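You operate a simulated robot arm through the tools that you are given. There is no shell and no other tool. Be economical: measure what you need, move in short steps, check, and stop when the job is done.

You run a simulated robot arm. Do the job below in one go: nothing can be reset, and whatever is moved stays where it is left.

JOB
Take the 203 mm green sleeve from the chute end of the packing bench and put it on the job card there.

It is judged by the outcome, as a careful person would: the job done as asked, and still so three seconds after it is handed in. It fails if anything else is knocked over, pushed out of place, dropped, spilled or broken.

ROBOT AND FRAMES
A 7-joint arm with a two-finger parallel gripper, fixed in place. Base frame: the origin is at the foot of the arm, x ahead of it, y to its left, z up; the work surface is at about z = 0. Units: mm, rad, N and s.
With the tool pointing down near the work surface it reaches from about 220 to 580 mm from the base axis. Its first joint turns from -1.152 to 1.152 rad. Payload 2.5 kg.
The tool frame sits at the grasp point between the pads (the TCP): z along the fingers, y along the line on which they close. The tips reach 23 mm beyond it. Largest opening 94 mm; finger width 38, thickness 10; the body of the gripper, 54 by 96 mm, starts 39 mm behind the TCP.
Orientation is that of the tool frame in the base frame, as [roll, pitch, yaw] about the fixed x, y, z axes, in that order (R = Rz(yaw) Ry(pitch) Rx(roll)). With the fingers straight down and closing along the base's y, the tool's x points along the base's -x, its y along +y and its z along -z.

CONTROLS
- The arm moves only by the tool apply_moves. Its argument "rows" is a list that holds one entry, the list of rows, each a list of 5 numbers: the shift along the base's x, y, z in units of 400 mm (1.0 is 400 mm), then the turn about the base's z in units of 180 degrees (1.0 is 180 degrees), then the gripper command, from -1 (shut) to 1 (fully open), values between in proportion. In form: [[[tx, ty, tz, twist, hand], ...]]. A call has 1 to 8 rows; each row is the pose to reach, as a shift and turn from the pose commanded when the call began. A call with a number of a shift or a turn outside -1 to 1 is refused whole. A row lasts 0.2 s, in which the tool goes at most 50 mm and 0.15 rad; a call with a longer step from one row to the next is refused whole, and so is a gripper value outside its range. Where a pose cannot be reached the arm comes as near as it can. A force on the tool above 40 N (or 10 N above the force at the start of the call, whichever is more), or a blocked arm, ends the call early, and 0.2 s more pass. Each finger travels about 108 mm/s and halts on what it meets, pressing with about 35 N; the grip force reading is that of the motor and also rises with nothing between the fingers. The clock runs only during rows and for 0.2 s after the last one: add rows that repeat a pose to give the fingers time. It gives the time, the measured TCP pose, the force on the tool (base axes), the opening and the grip force at its end, in the units of the frame above (readings bear some noise), and new pictures: "views" is both (left out), scene, wrist or none.
- Cameras (640 x 400 px; columns grow to the right, rows downward): "scene" is fixed at [91.6, -394.2, 546.6]; the picture's right is [0.97, -0.26, 0.00], its down [-0.15, -0.54, -0.83] and it looks along [0.21, 0.80, -0.56] (base axes); focal length 351 px, centre (320, 200). "wrist" rides on the gripper at [-39, 0, -44] in the tool frame; the picture's right is [0.00, -1.00, 0.00], its down [0.97, 0.00, -0.24] and it looks along [0.24, 0.00, 0.97] (tool axes); focal length 218 px, centre (320, 200).
- point_at(camera, pixels): for up to 12 pixels [column, row] of the newest picture of that camera ("zoom" is the newest enlarged one), the place [x, y, z] in the base frame of the surface seen there, good to about 3 mm. No time passes.
- enlarge(camera, box): a new picture of the part [left, top, right, bottom] of that camera's present view, enlarged. No time passes.
- sign_off(): hands the job in; it is judged then, once.

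Work in short steps. Measure before you move; look again where a grasp or a placing could have gone wrong, and mend it. You have 60 turns and 120 pictures in all, those below and enlarged ones among them. Open the gripper and draw the arm clear of the work before you hand the job in, unless the task says otherwise; then end with one line.

The tools are called after ">>>" as name(argument=value, ...) on one line, values as JSON. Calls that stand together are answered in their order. apply_moves: Moves the arm, as the interface text tells. Its arguments: {"type":"object","properties":{"rows":{"type":"array","items":{"type":"array","items":{"type":"array","items":{"type":"number"}}}},"views":{"type":"string","enum":["both","scene","wrist","none"]}},"required":["rows"]} The other tools are called the same way: point_at (camera, pixels) gives the place of the surface under pixels of a picture; enlarge (camera, box) takes an enlarged picture of a part of a camera's view; sign_off () hands the job in.

At the start:

```text
clock: 0.0
eef_pos: [394.8, 203.8, 261.9]
tool_rot: [3.14, 0.0, -3.14]
force: [0.6, 0.1, 0.1]
opening: 93.6
gripper_force: 0.1
```

scene: 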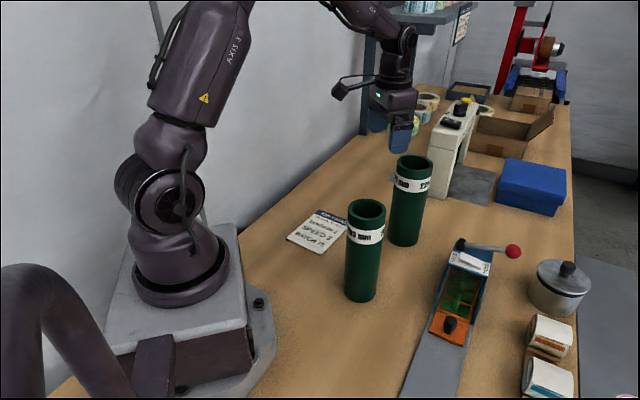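
wrist: 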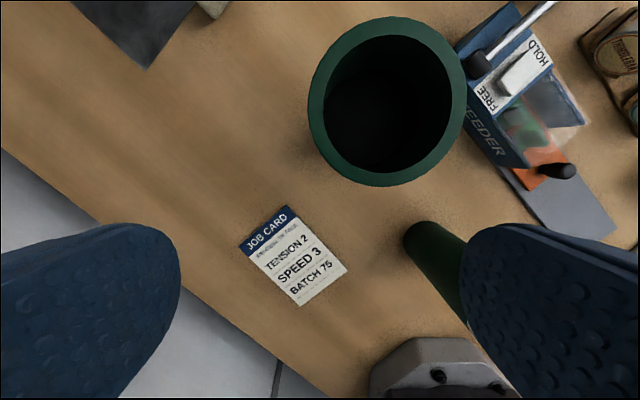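

Two green sleeves stand near the job card (around scene pixels 366,250 and 410,200). I'll read their labels and measure them.

>>> enlarge(camera="scene", box=[270, 140, 530, 310])

>>> point_at(camera="scene", pixels=[[366, 222], [360, 298], [413, 176], [404, 243], [318, 230], [288, 238], [318, 209], [348, 219], [322, 251], [350, 210], [383, 210], [397, 160]])

>>> point_at(camera="wrist", pixels=[[310, 100], [464, 90], [387, 20], [385, 184], [238, 244], [287, 206], [347, 269], [301, 306], [405, 235], [455, 235], [430, 222]])

```text
2.35 times, centred on (400, 225) of scene
```

zoom: 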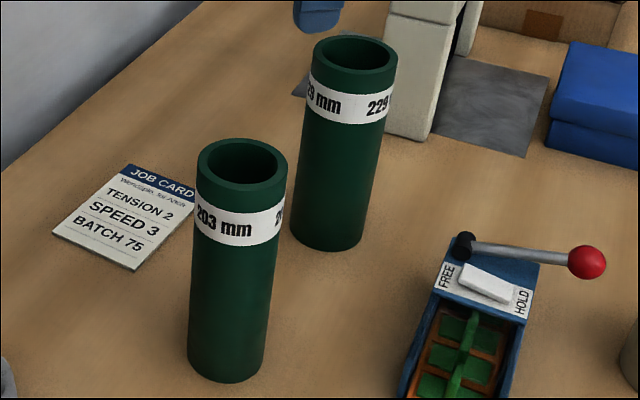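

```text
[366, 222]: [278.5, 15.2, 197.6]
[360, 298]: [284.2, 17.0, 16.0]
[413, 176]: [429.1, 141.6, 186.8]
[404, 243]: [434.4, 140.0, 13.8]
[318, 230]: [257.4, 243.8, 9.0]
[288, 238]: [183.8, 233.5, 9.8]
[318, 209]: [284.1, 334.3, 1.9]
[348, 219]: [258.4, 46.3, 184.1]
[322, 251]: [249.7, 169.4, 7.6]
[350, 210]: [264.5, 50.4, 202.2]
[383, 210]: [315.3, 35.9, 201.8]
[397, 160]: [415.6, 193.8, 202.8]
```

```text
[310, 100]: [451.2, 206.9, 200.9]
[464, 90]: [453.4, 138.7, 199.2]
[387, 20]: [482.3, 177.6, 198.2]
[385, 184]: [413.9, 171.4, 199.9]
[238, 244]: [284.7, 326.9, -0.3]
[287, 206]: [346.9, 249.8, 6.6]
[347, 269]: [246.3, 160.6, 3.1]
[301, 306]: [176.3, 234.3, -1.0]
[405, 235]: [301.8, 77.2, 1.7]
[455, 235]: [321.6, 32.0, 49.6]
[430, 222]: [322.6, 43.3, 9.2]
```

The near sleeve is labelled 203 mm, the far one 229 mm. The near rim centre is about (288, 42), top about z 202, and the card centre is about (263, 243). I move above the near sleeve at the present height, where the tips clear both sleeves.

>>> apply_moves(rows=[[[-0.053, -0.081, 0.02, 0, 1], [-0.107, -0.162, 0.04, 0, 1], [-0.16, -0.243, 0.05, 0, 1], [-0.214, -0.324, 0.05, 0, 1], [-0.267, -0.4045, 0.05, 0, 1], [-0.267, -0.4045, 0.05, 0, 1]]])

```text
clock: 1.4
eef_pos: [285.4, 41.2, 284.5]
tool_rot: [-3.141, 0.0, 3.141]
force: [-0.1, -0.3, -1.3]
opening: 94.2
gripper_force: 0.1
```

scene: 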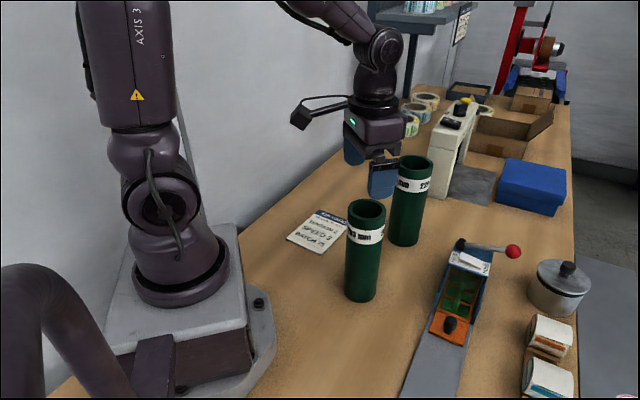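
wrist: 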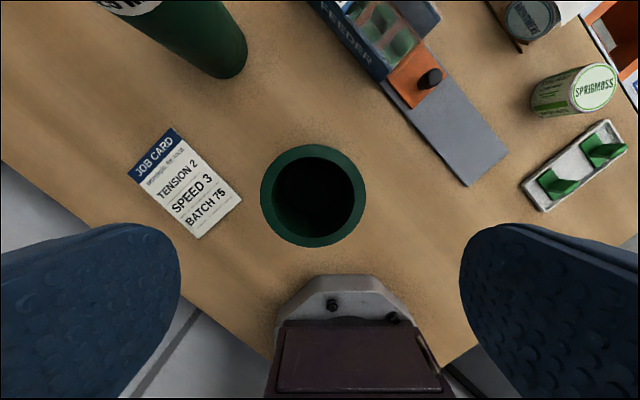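

The sleeve's rim shows at wrist (313,196), spanning columns 261–366. I'll measure the rim, the floor inside and the card.

>>> point_at(camera="wrist", pixels=[[264, 196], [363, 196], [313, 148], [313, 243], [313, 190], [130, 167], [173, 129], [242, 202], [200, 237], [186, 183], [355, 165], [272, 225]])

>>> enlarge(camera="wrist", box=[240, 130, 390, 260])

```text
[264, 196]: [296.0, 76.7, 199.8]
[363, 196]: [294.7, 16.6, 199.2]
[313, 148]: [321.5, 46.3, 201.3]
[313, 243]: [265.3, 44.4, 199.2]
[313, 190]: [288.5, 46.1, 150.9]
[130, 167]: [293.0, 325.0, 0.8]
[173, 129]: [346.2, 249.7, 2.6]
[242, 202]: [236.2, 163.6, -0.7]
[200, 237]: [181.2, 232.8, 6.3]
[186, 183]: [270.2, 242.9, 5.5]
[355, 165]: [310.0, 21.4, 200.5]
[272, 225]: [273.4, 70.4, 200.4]
```

```text
3.08 times, centred on (315, 195) of wrist
```

zoom: 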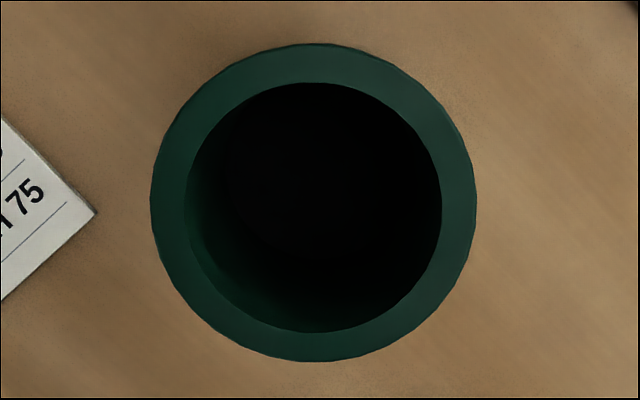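

Rim centre is about (293, 46). The inside pixel read z 151, so the sleeve may be closed or hold something; I'll probe more inside pixels.

>>> point_at(camera="wrist", pixels=[[313, 175], [300, 190], [313, 200], [313, 215], [330, 190], [290, 190], [340, 200], [313, 225], [313, 165]])

```text
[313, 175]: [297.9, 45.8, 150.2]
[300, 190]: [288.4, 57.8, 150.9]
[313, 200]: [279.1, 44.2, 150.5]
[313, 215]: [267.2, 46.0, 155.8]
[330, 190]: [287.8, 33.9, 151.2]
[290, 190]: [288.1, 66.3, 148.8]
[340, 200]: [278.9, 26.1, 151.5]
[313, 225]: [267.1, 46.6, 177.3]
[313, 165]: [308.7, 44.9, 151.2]
```

The inside ends in a flat floor at z≈151, so I keep it upright. I align by (+7, +5) mm and descend to about z 178, with the gripper body at 217 over the 201 rim.

>>> apply_moves(rows=[[[0.017, 0.012, 0, 0, 1], [0.017, 0.012, -0.06, 0, 1], [0.017, 0.012, -0.13, 0, 1], [0.017, 0.012, -0.2, 0, 1], [0.017, 0.012, -0.24, 0, 1], [0.017, 0.012, -0.262, 0, 1], [0.017, 0.012, -0.262, 0, 1]]])

```text
clock: 3.0
eef_pos: [295.1, 46.9, 175.8]
tool_rot: [3.141, -0.001, -3.14]
force: [0.4, -0.3, -1.2]
opening: 94.0
gripper_force: 0.0
```

scene: 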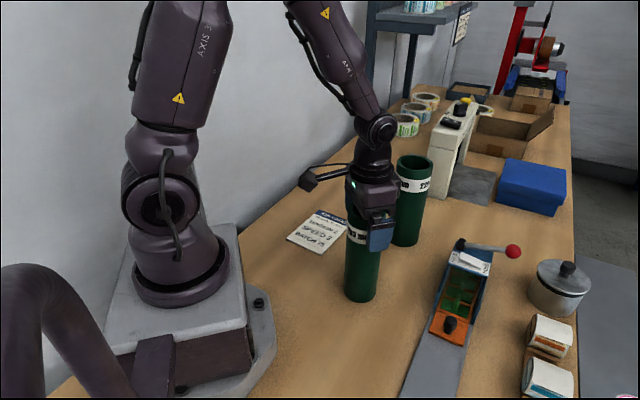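
wrist: 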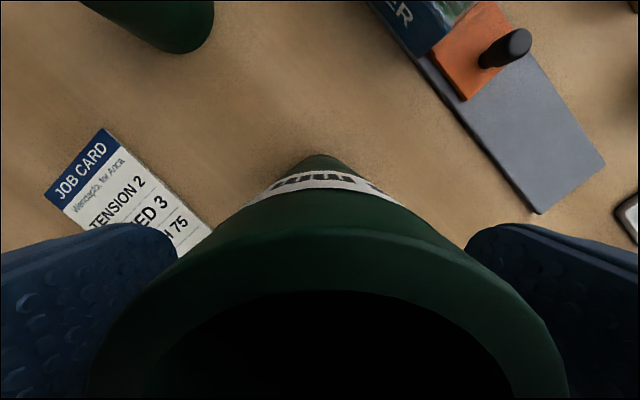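

The rim lies between the fingers with similar gaps either side. Close on it.

>>> apply_moves(rows=[[[0, 0, 0, 0, 0.5], [0, 0, 0, 0, 0.3], [0, 0, 0, 0, -1], [0, 0, 0, 0, -1], [0, 0, 0, 0, -1]]])

```text
clock: 4.2
eef_pos: [294.7, 47.0, 177.6]
tool_rot: [3.14, 0.0, 3.141]
force: [-1.1, -0.9, -0.8]
opening: 63.6
gripper_force: 34.9
```

scene: 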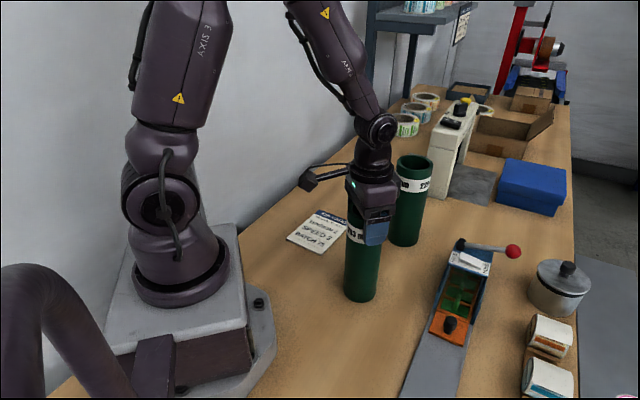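
wrist: 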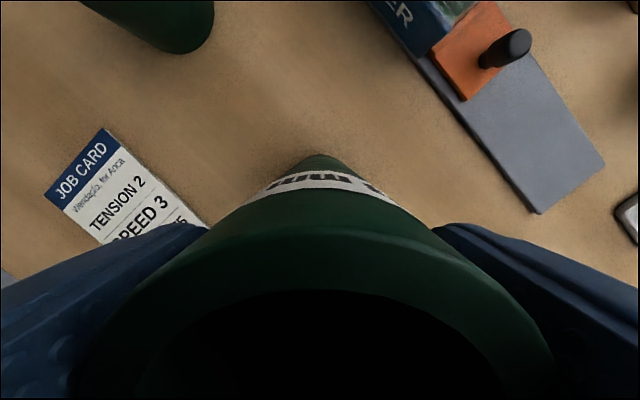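

Gripped at 63.6 mm with 34.9 N. Lift slowly by 40 mm and check.

>>> apply_moves(rows=[[[0, 0, 0.02, 0, -1], [0, 0, 0.04, 0, -1], [0, 0, 0.07, 0, -1], [0, 0, 0.1, 0, -1], [0, 0, 0.1, 0, -1]]])

```text
clock: 5.4
eef_pos: [294.6, 47.4, 218.5]
tool_rot: [3.14, 0.001, 3.141]
force: [1.4, 0.5, -4.1]
opening: 63.6
gripper_force: 34.1
```

scene: 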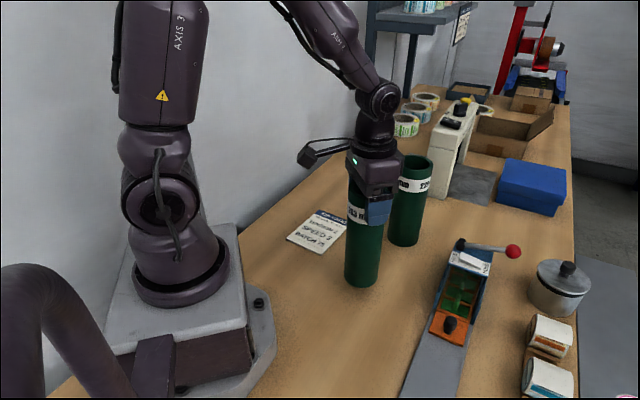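
wrist: 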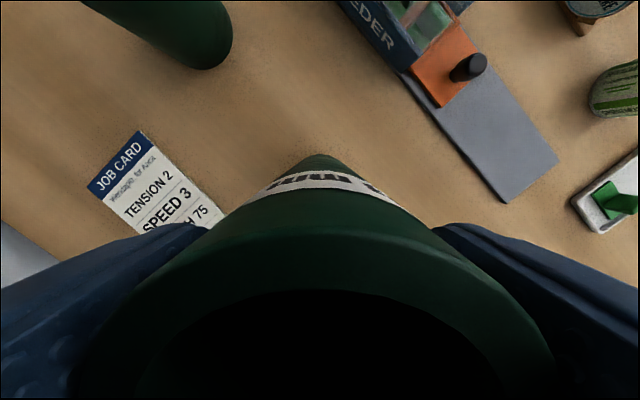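

It's held off the bench. The bracket on the gripper (scene ~310,155) sticks out toward the wall, so I check where it and the wall are before carrying.

>>> point_at(camera="scene", pixels=[[308, 157], [325, 152], [260, 120], [290, 170], [250, 200], [330, 130], [363, 284], [410, 125]])

```text
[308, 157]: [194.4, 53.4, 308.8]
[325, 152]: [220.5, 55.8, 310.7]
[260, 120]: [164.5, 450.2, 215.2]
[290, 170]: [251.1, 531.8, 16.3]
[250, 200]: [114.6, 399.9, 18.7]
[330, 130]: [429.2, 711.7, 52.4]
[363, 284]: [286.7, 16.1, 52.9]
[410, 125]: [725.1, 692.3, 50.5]
```

The bracket trails toward -x, and the wall is 200 mm away from the target, so the way is clear. Carry to the card centre (TCP about 265, 244).

>>> apply_moves(rows=[[[-0.005, 0.05, 0, 0, -1], [-0.015, 0.13, 0, 0, -1], [-0.03, 0.22, 0, 0, -1], [-0.045, 0.31, 0, 0, -1], [-0.06, 0.4, 0, 0, -1], [-0.072, 0.46, 0, 0, -1], [-0.074, 0.492, 0, 0, -1], [-0.074, 0.492, 0, 0, -1]]])

```text
clock: 7.2
eef_pos: [263.4, 244.6, 218.3]
tool_rot: [-3.142, 0.0, -3.141]
force: [1.1, -0.7, -4.4]
opening: 63.8
gripper_force: 35.3
```

scene: 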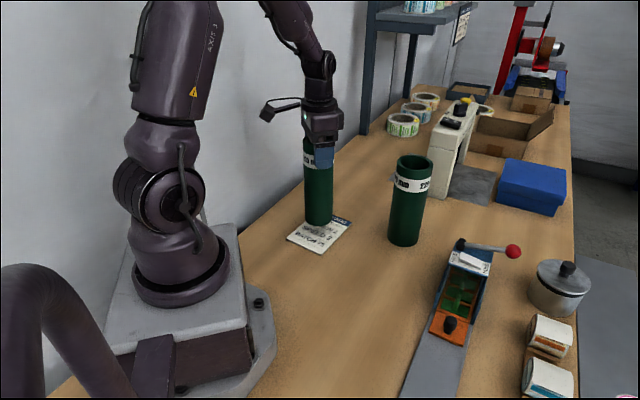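
wrist: 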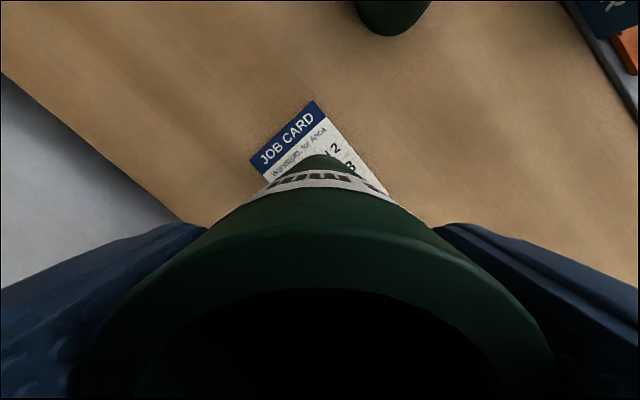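

The sleeve hangs over the card centre. Lower by 34 mm, then check the gap.

>>> apply_moves(rows=[[[0, 0, -0.03, 0, -1], [0, 0, -0.06, 0, -1], [0, 0, -0.075, 0, -1], [0, 0, -0.085, 0, -1], [0, 0, -0.085, 0, -1]]], views="scene")

>>> enlarge(camera="scene", box=[260, 150, 400, 270])

```text
clock: 8.4
eef_pos: [263.4, 244.5, 183.9]
tool_rot: [3.141, 0.0, -3.141]
force: [-0.3, -0.6, -4.4]
opening: 63.8
gripper_force: 34.9
```

scene: 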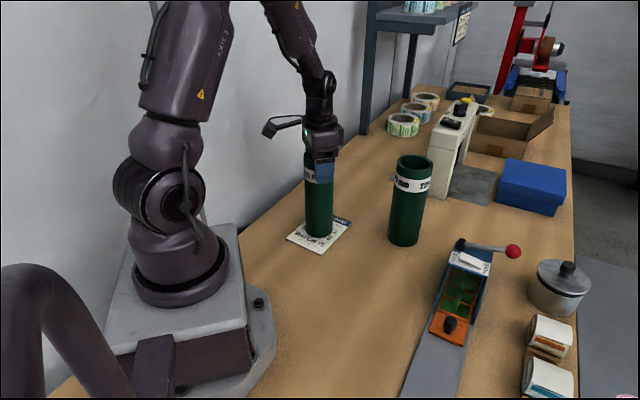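

```text
3.33 times, centred on (330, 210) of scene
```

zoom: 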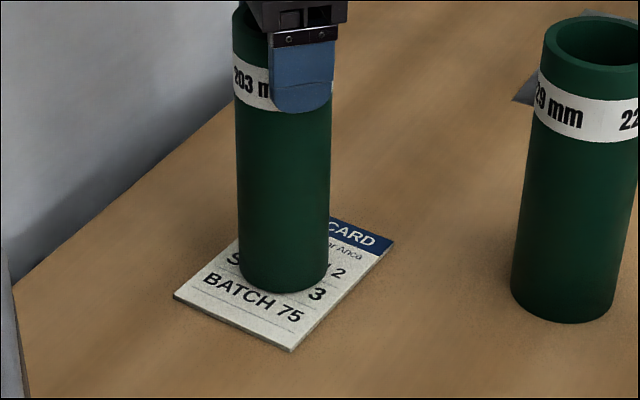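

The sleeve is over the middle of the card, a few mm up, with force still at -4.4 N (hanging). I lower in fine steps until the force changes.

>>> apply_moves(rows=[[[0, 0, -0.004, 0, -1], [0, 0, -0.008, 0, -1], [0, 0, -0.01, 0, -1], [0, 0, -0.01, 0, -1]]], views="none")

```text
clock: 9.4
eef_pos: [263.2, 244.5, 181.3]
tool_rot: [3.14, 0.003, 3.141]
force: [-2.7, -3.8, 25.8]
opening: 63.7
gripper_force: 34.4
```

It has touched down (+25.8 N). I ease up by about 1.6 mm to take the press off before letting go.

>>> apply_moves(rows=[[[0, 0, 0.002, 0, -1], [0, 0, 0.004, 0, -1], [0, 0, 0.004, 0, -1]]], views="none")

```text
clock: 10.2
eef_pos: [263.2, 244.7, 181.2]
tool_rot: [3.14, 0.002, 3.141]
force: [3.9, 1.4, 14.9]
opening: 63.6
gripper_force: 35.1
```

Still pressing at about 15 N; I ease up another 1.6 mm.

>>> apply_moves(rows=[[[0, 0, 0.002, 0, -1], [0, 0, 0.003, 0, -1], [0, 0, 0.003, 0, -1]]], views="none")

```text
clock: 11.0
eef_pos: [262.2, 244.0, 182.3]
tool_rot: [-3.138, -0.005, -3.141]
force: [-0.5, -0.3, -4.4]
opening: 63.4
gripper_force: 35.1
```

Now it hangs just clear; I lower 0.8 mm to a light touch, then open gradually.

>>> apply_moves(rows=[[[0, 0, -0.001, 0, -1], [0, 0, -0.002, 0, -1], [0, 0, -0.002, 0, -1]]], views="scene")

>>> enlarge(camera="scene", box=[260, 150, 400, 270])

```text
clock: 11.8
eef_pos: [264.4, 243.8, 180.5]
tool_rot: [-3.141, 0.0, -3.14]
force: [-1.1, -0.4, -1.8]
opening: 63.3
gripper_force: 34.6
```

scene: 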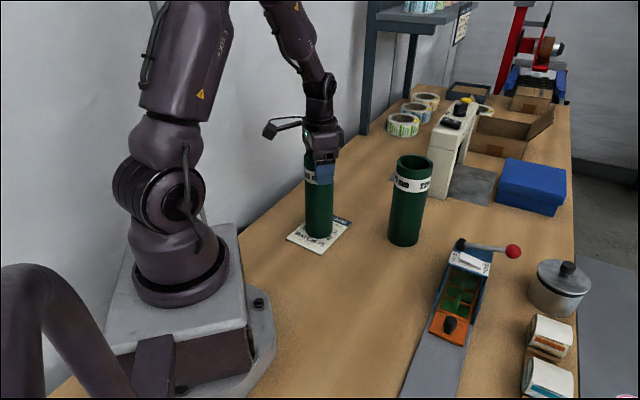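

```text
3.33 times, centred on (330, 210) of scene
```

zoom: 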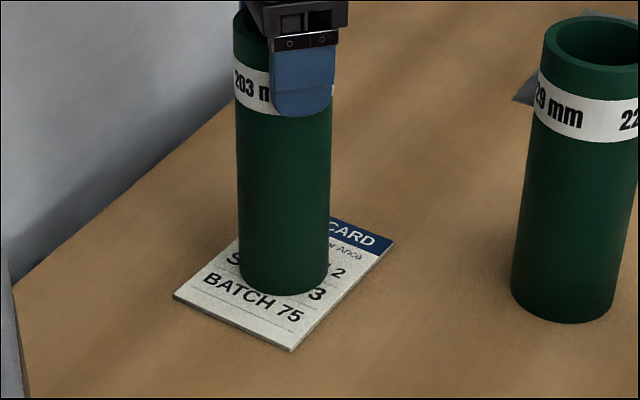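

Light contact (-1.8 N), and the sleeve is upright on the card. Open gradually.

>>> apply_moves(rows=[[[0, 0, 0, 0, 0.38], [0, 0, 0, 0, 0.5], [0, 0, 0, 0, 0.75], [0, 0, 0, 0, 1], [0, 0, 0, 0, 1]]])

```text
clock: 13.0
eef_pos: [264.5, 243.3, 181.5]
tool_rot: [-3.141, -0.001, -3.141]
force: [-0.3, -0.3, 1.1]
opening: 93.9
gripper_force: 0.0
```

scene: 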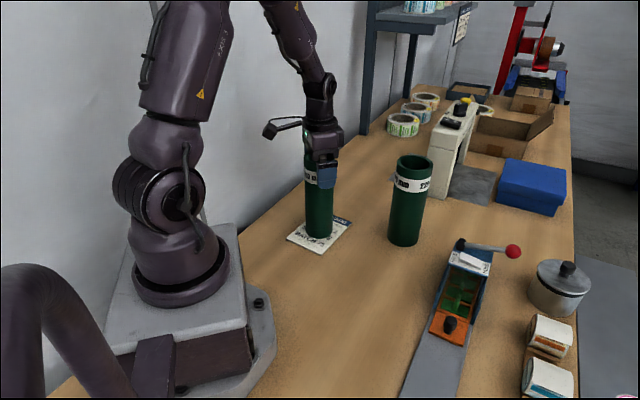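
wrist: 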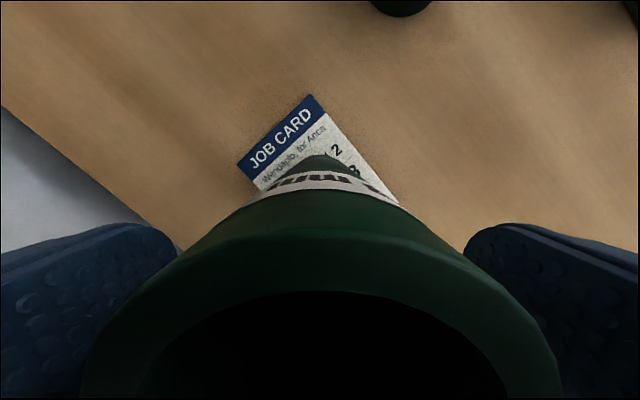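

Released and standing, with clear gaps to both fingers. Rise straight up 110 mm.

>>> apply_moves(rows=[[[0, 0, 0.04, 0, 1], [0, 0, 0.1, 0, 1], [0, 0, 0.18, 0, 1], [0, 0, 0.27, 0, 1], [0.05, 0.0, 0.29, 0, 1], [0.15, 0.0, 0.29, 0, 1], [0.2, 0.0, 0.29, 0, 1], [0.2, 0.0, 0.29, 0, 1]]])

>>> enlarge(camera="scene", box=[260, 150, 400, 270])

```text
clock: 14.8
eef_pos: [342.7, 245.1, 296.2]
tool_rot: [-3.141, 0.001, -3.142]
force: [-0.6, 0.3, 0.0]
opening: 94.1
gripper_force: 0.1
```

scene: 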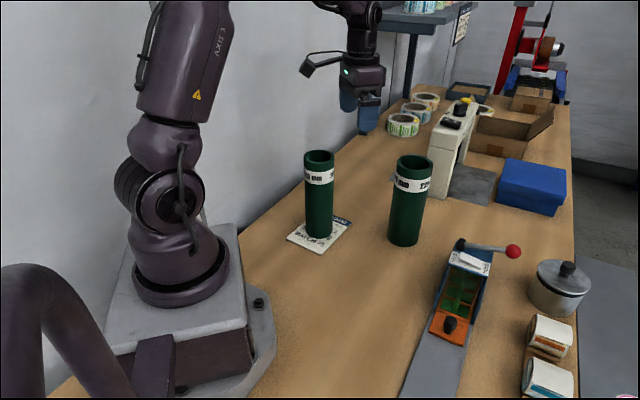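
wrist: 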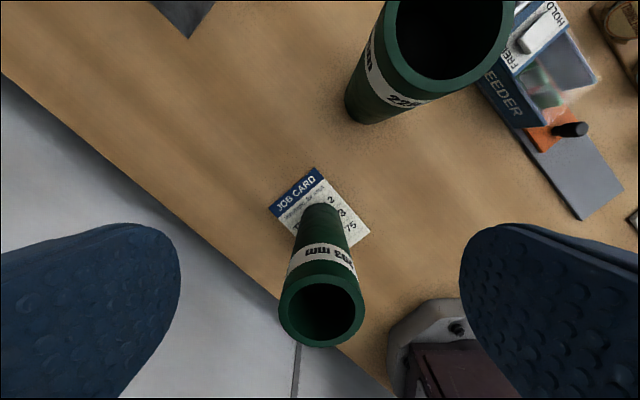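

```text
3.33 times, centred on (330, 210) of scene
```

zoom: 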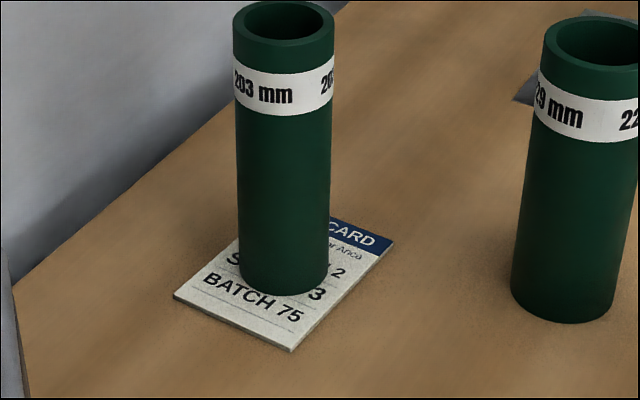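

The 203 mm sleeve stands upright in the middle of the card (scene 319,195). The other sleeve hasn't moved, and the arm is clear with the gripper open, so I hand the job in.

>>> sign_off()

```text
The job is handed in.
```

The 203 mm green sleeve is standing upright on the job card, nothing else was disturbed, and the arm is clear with its gripper open.
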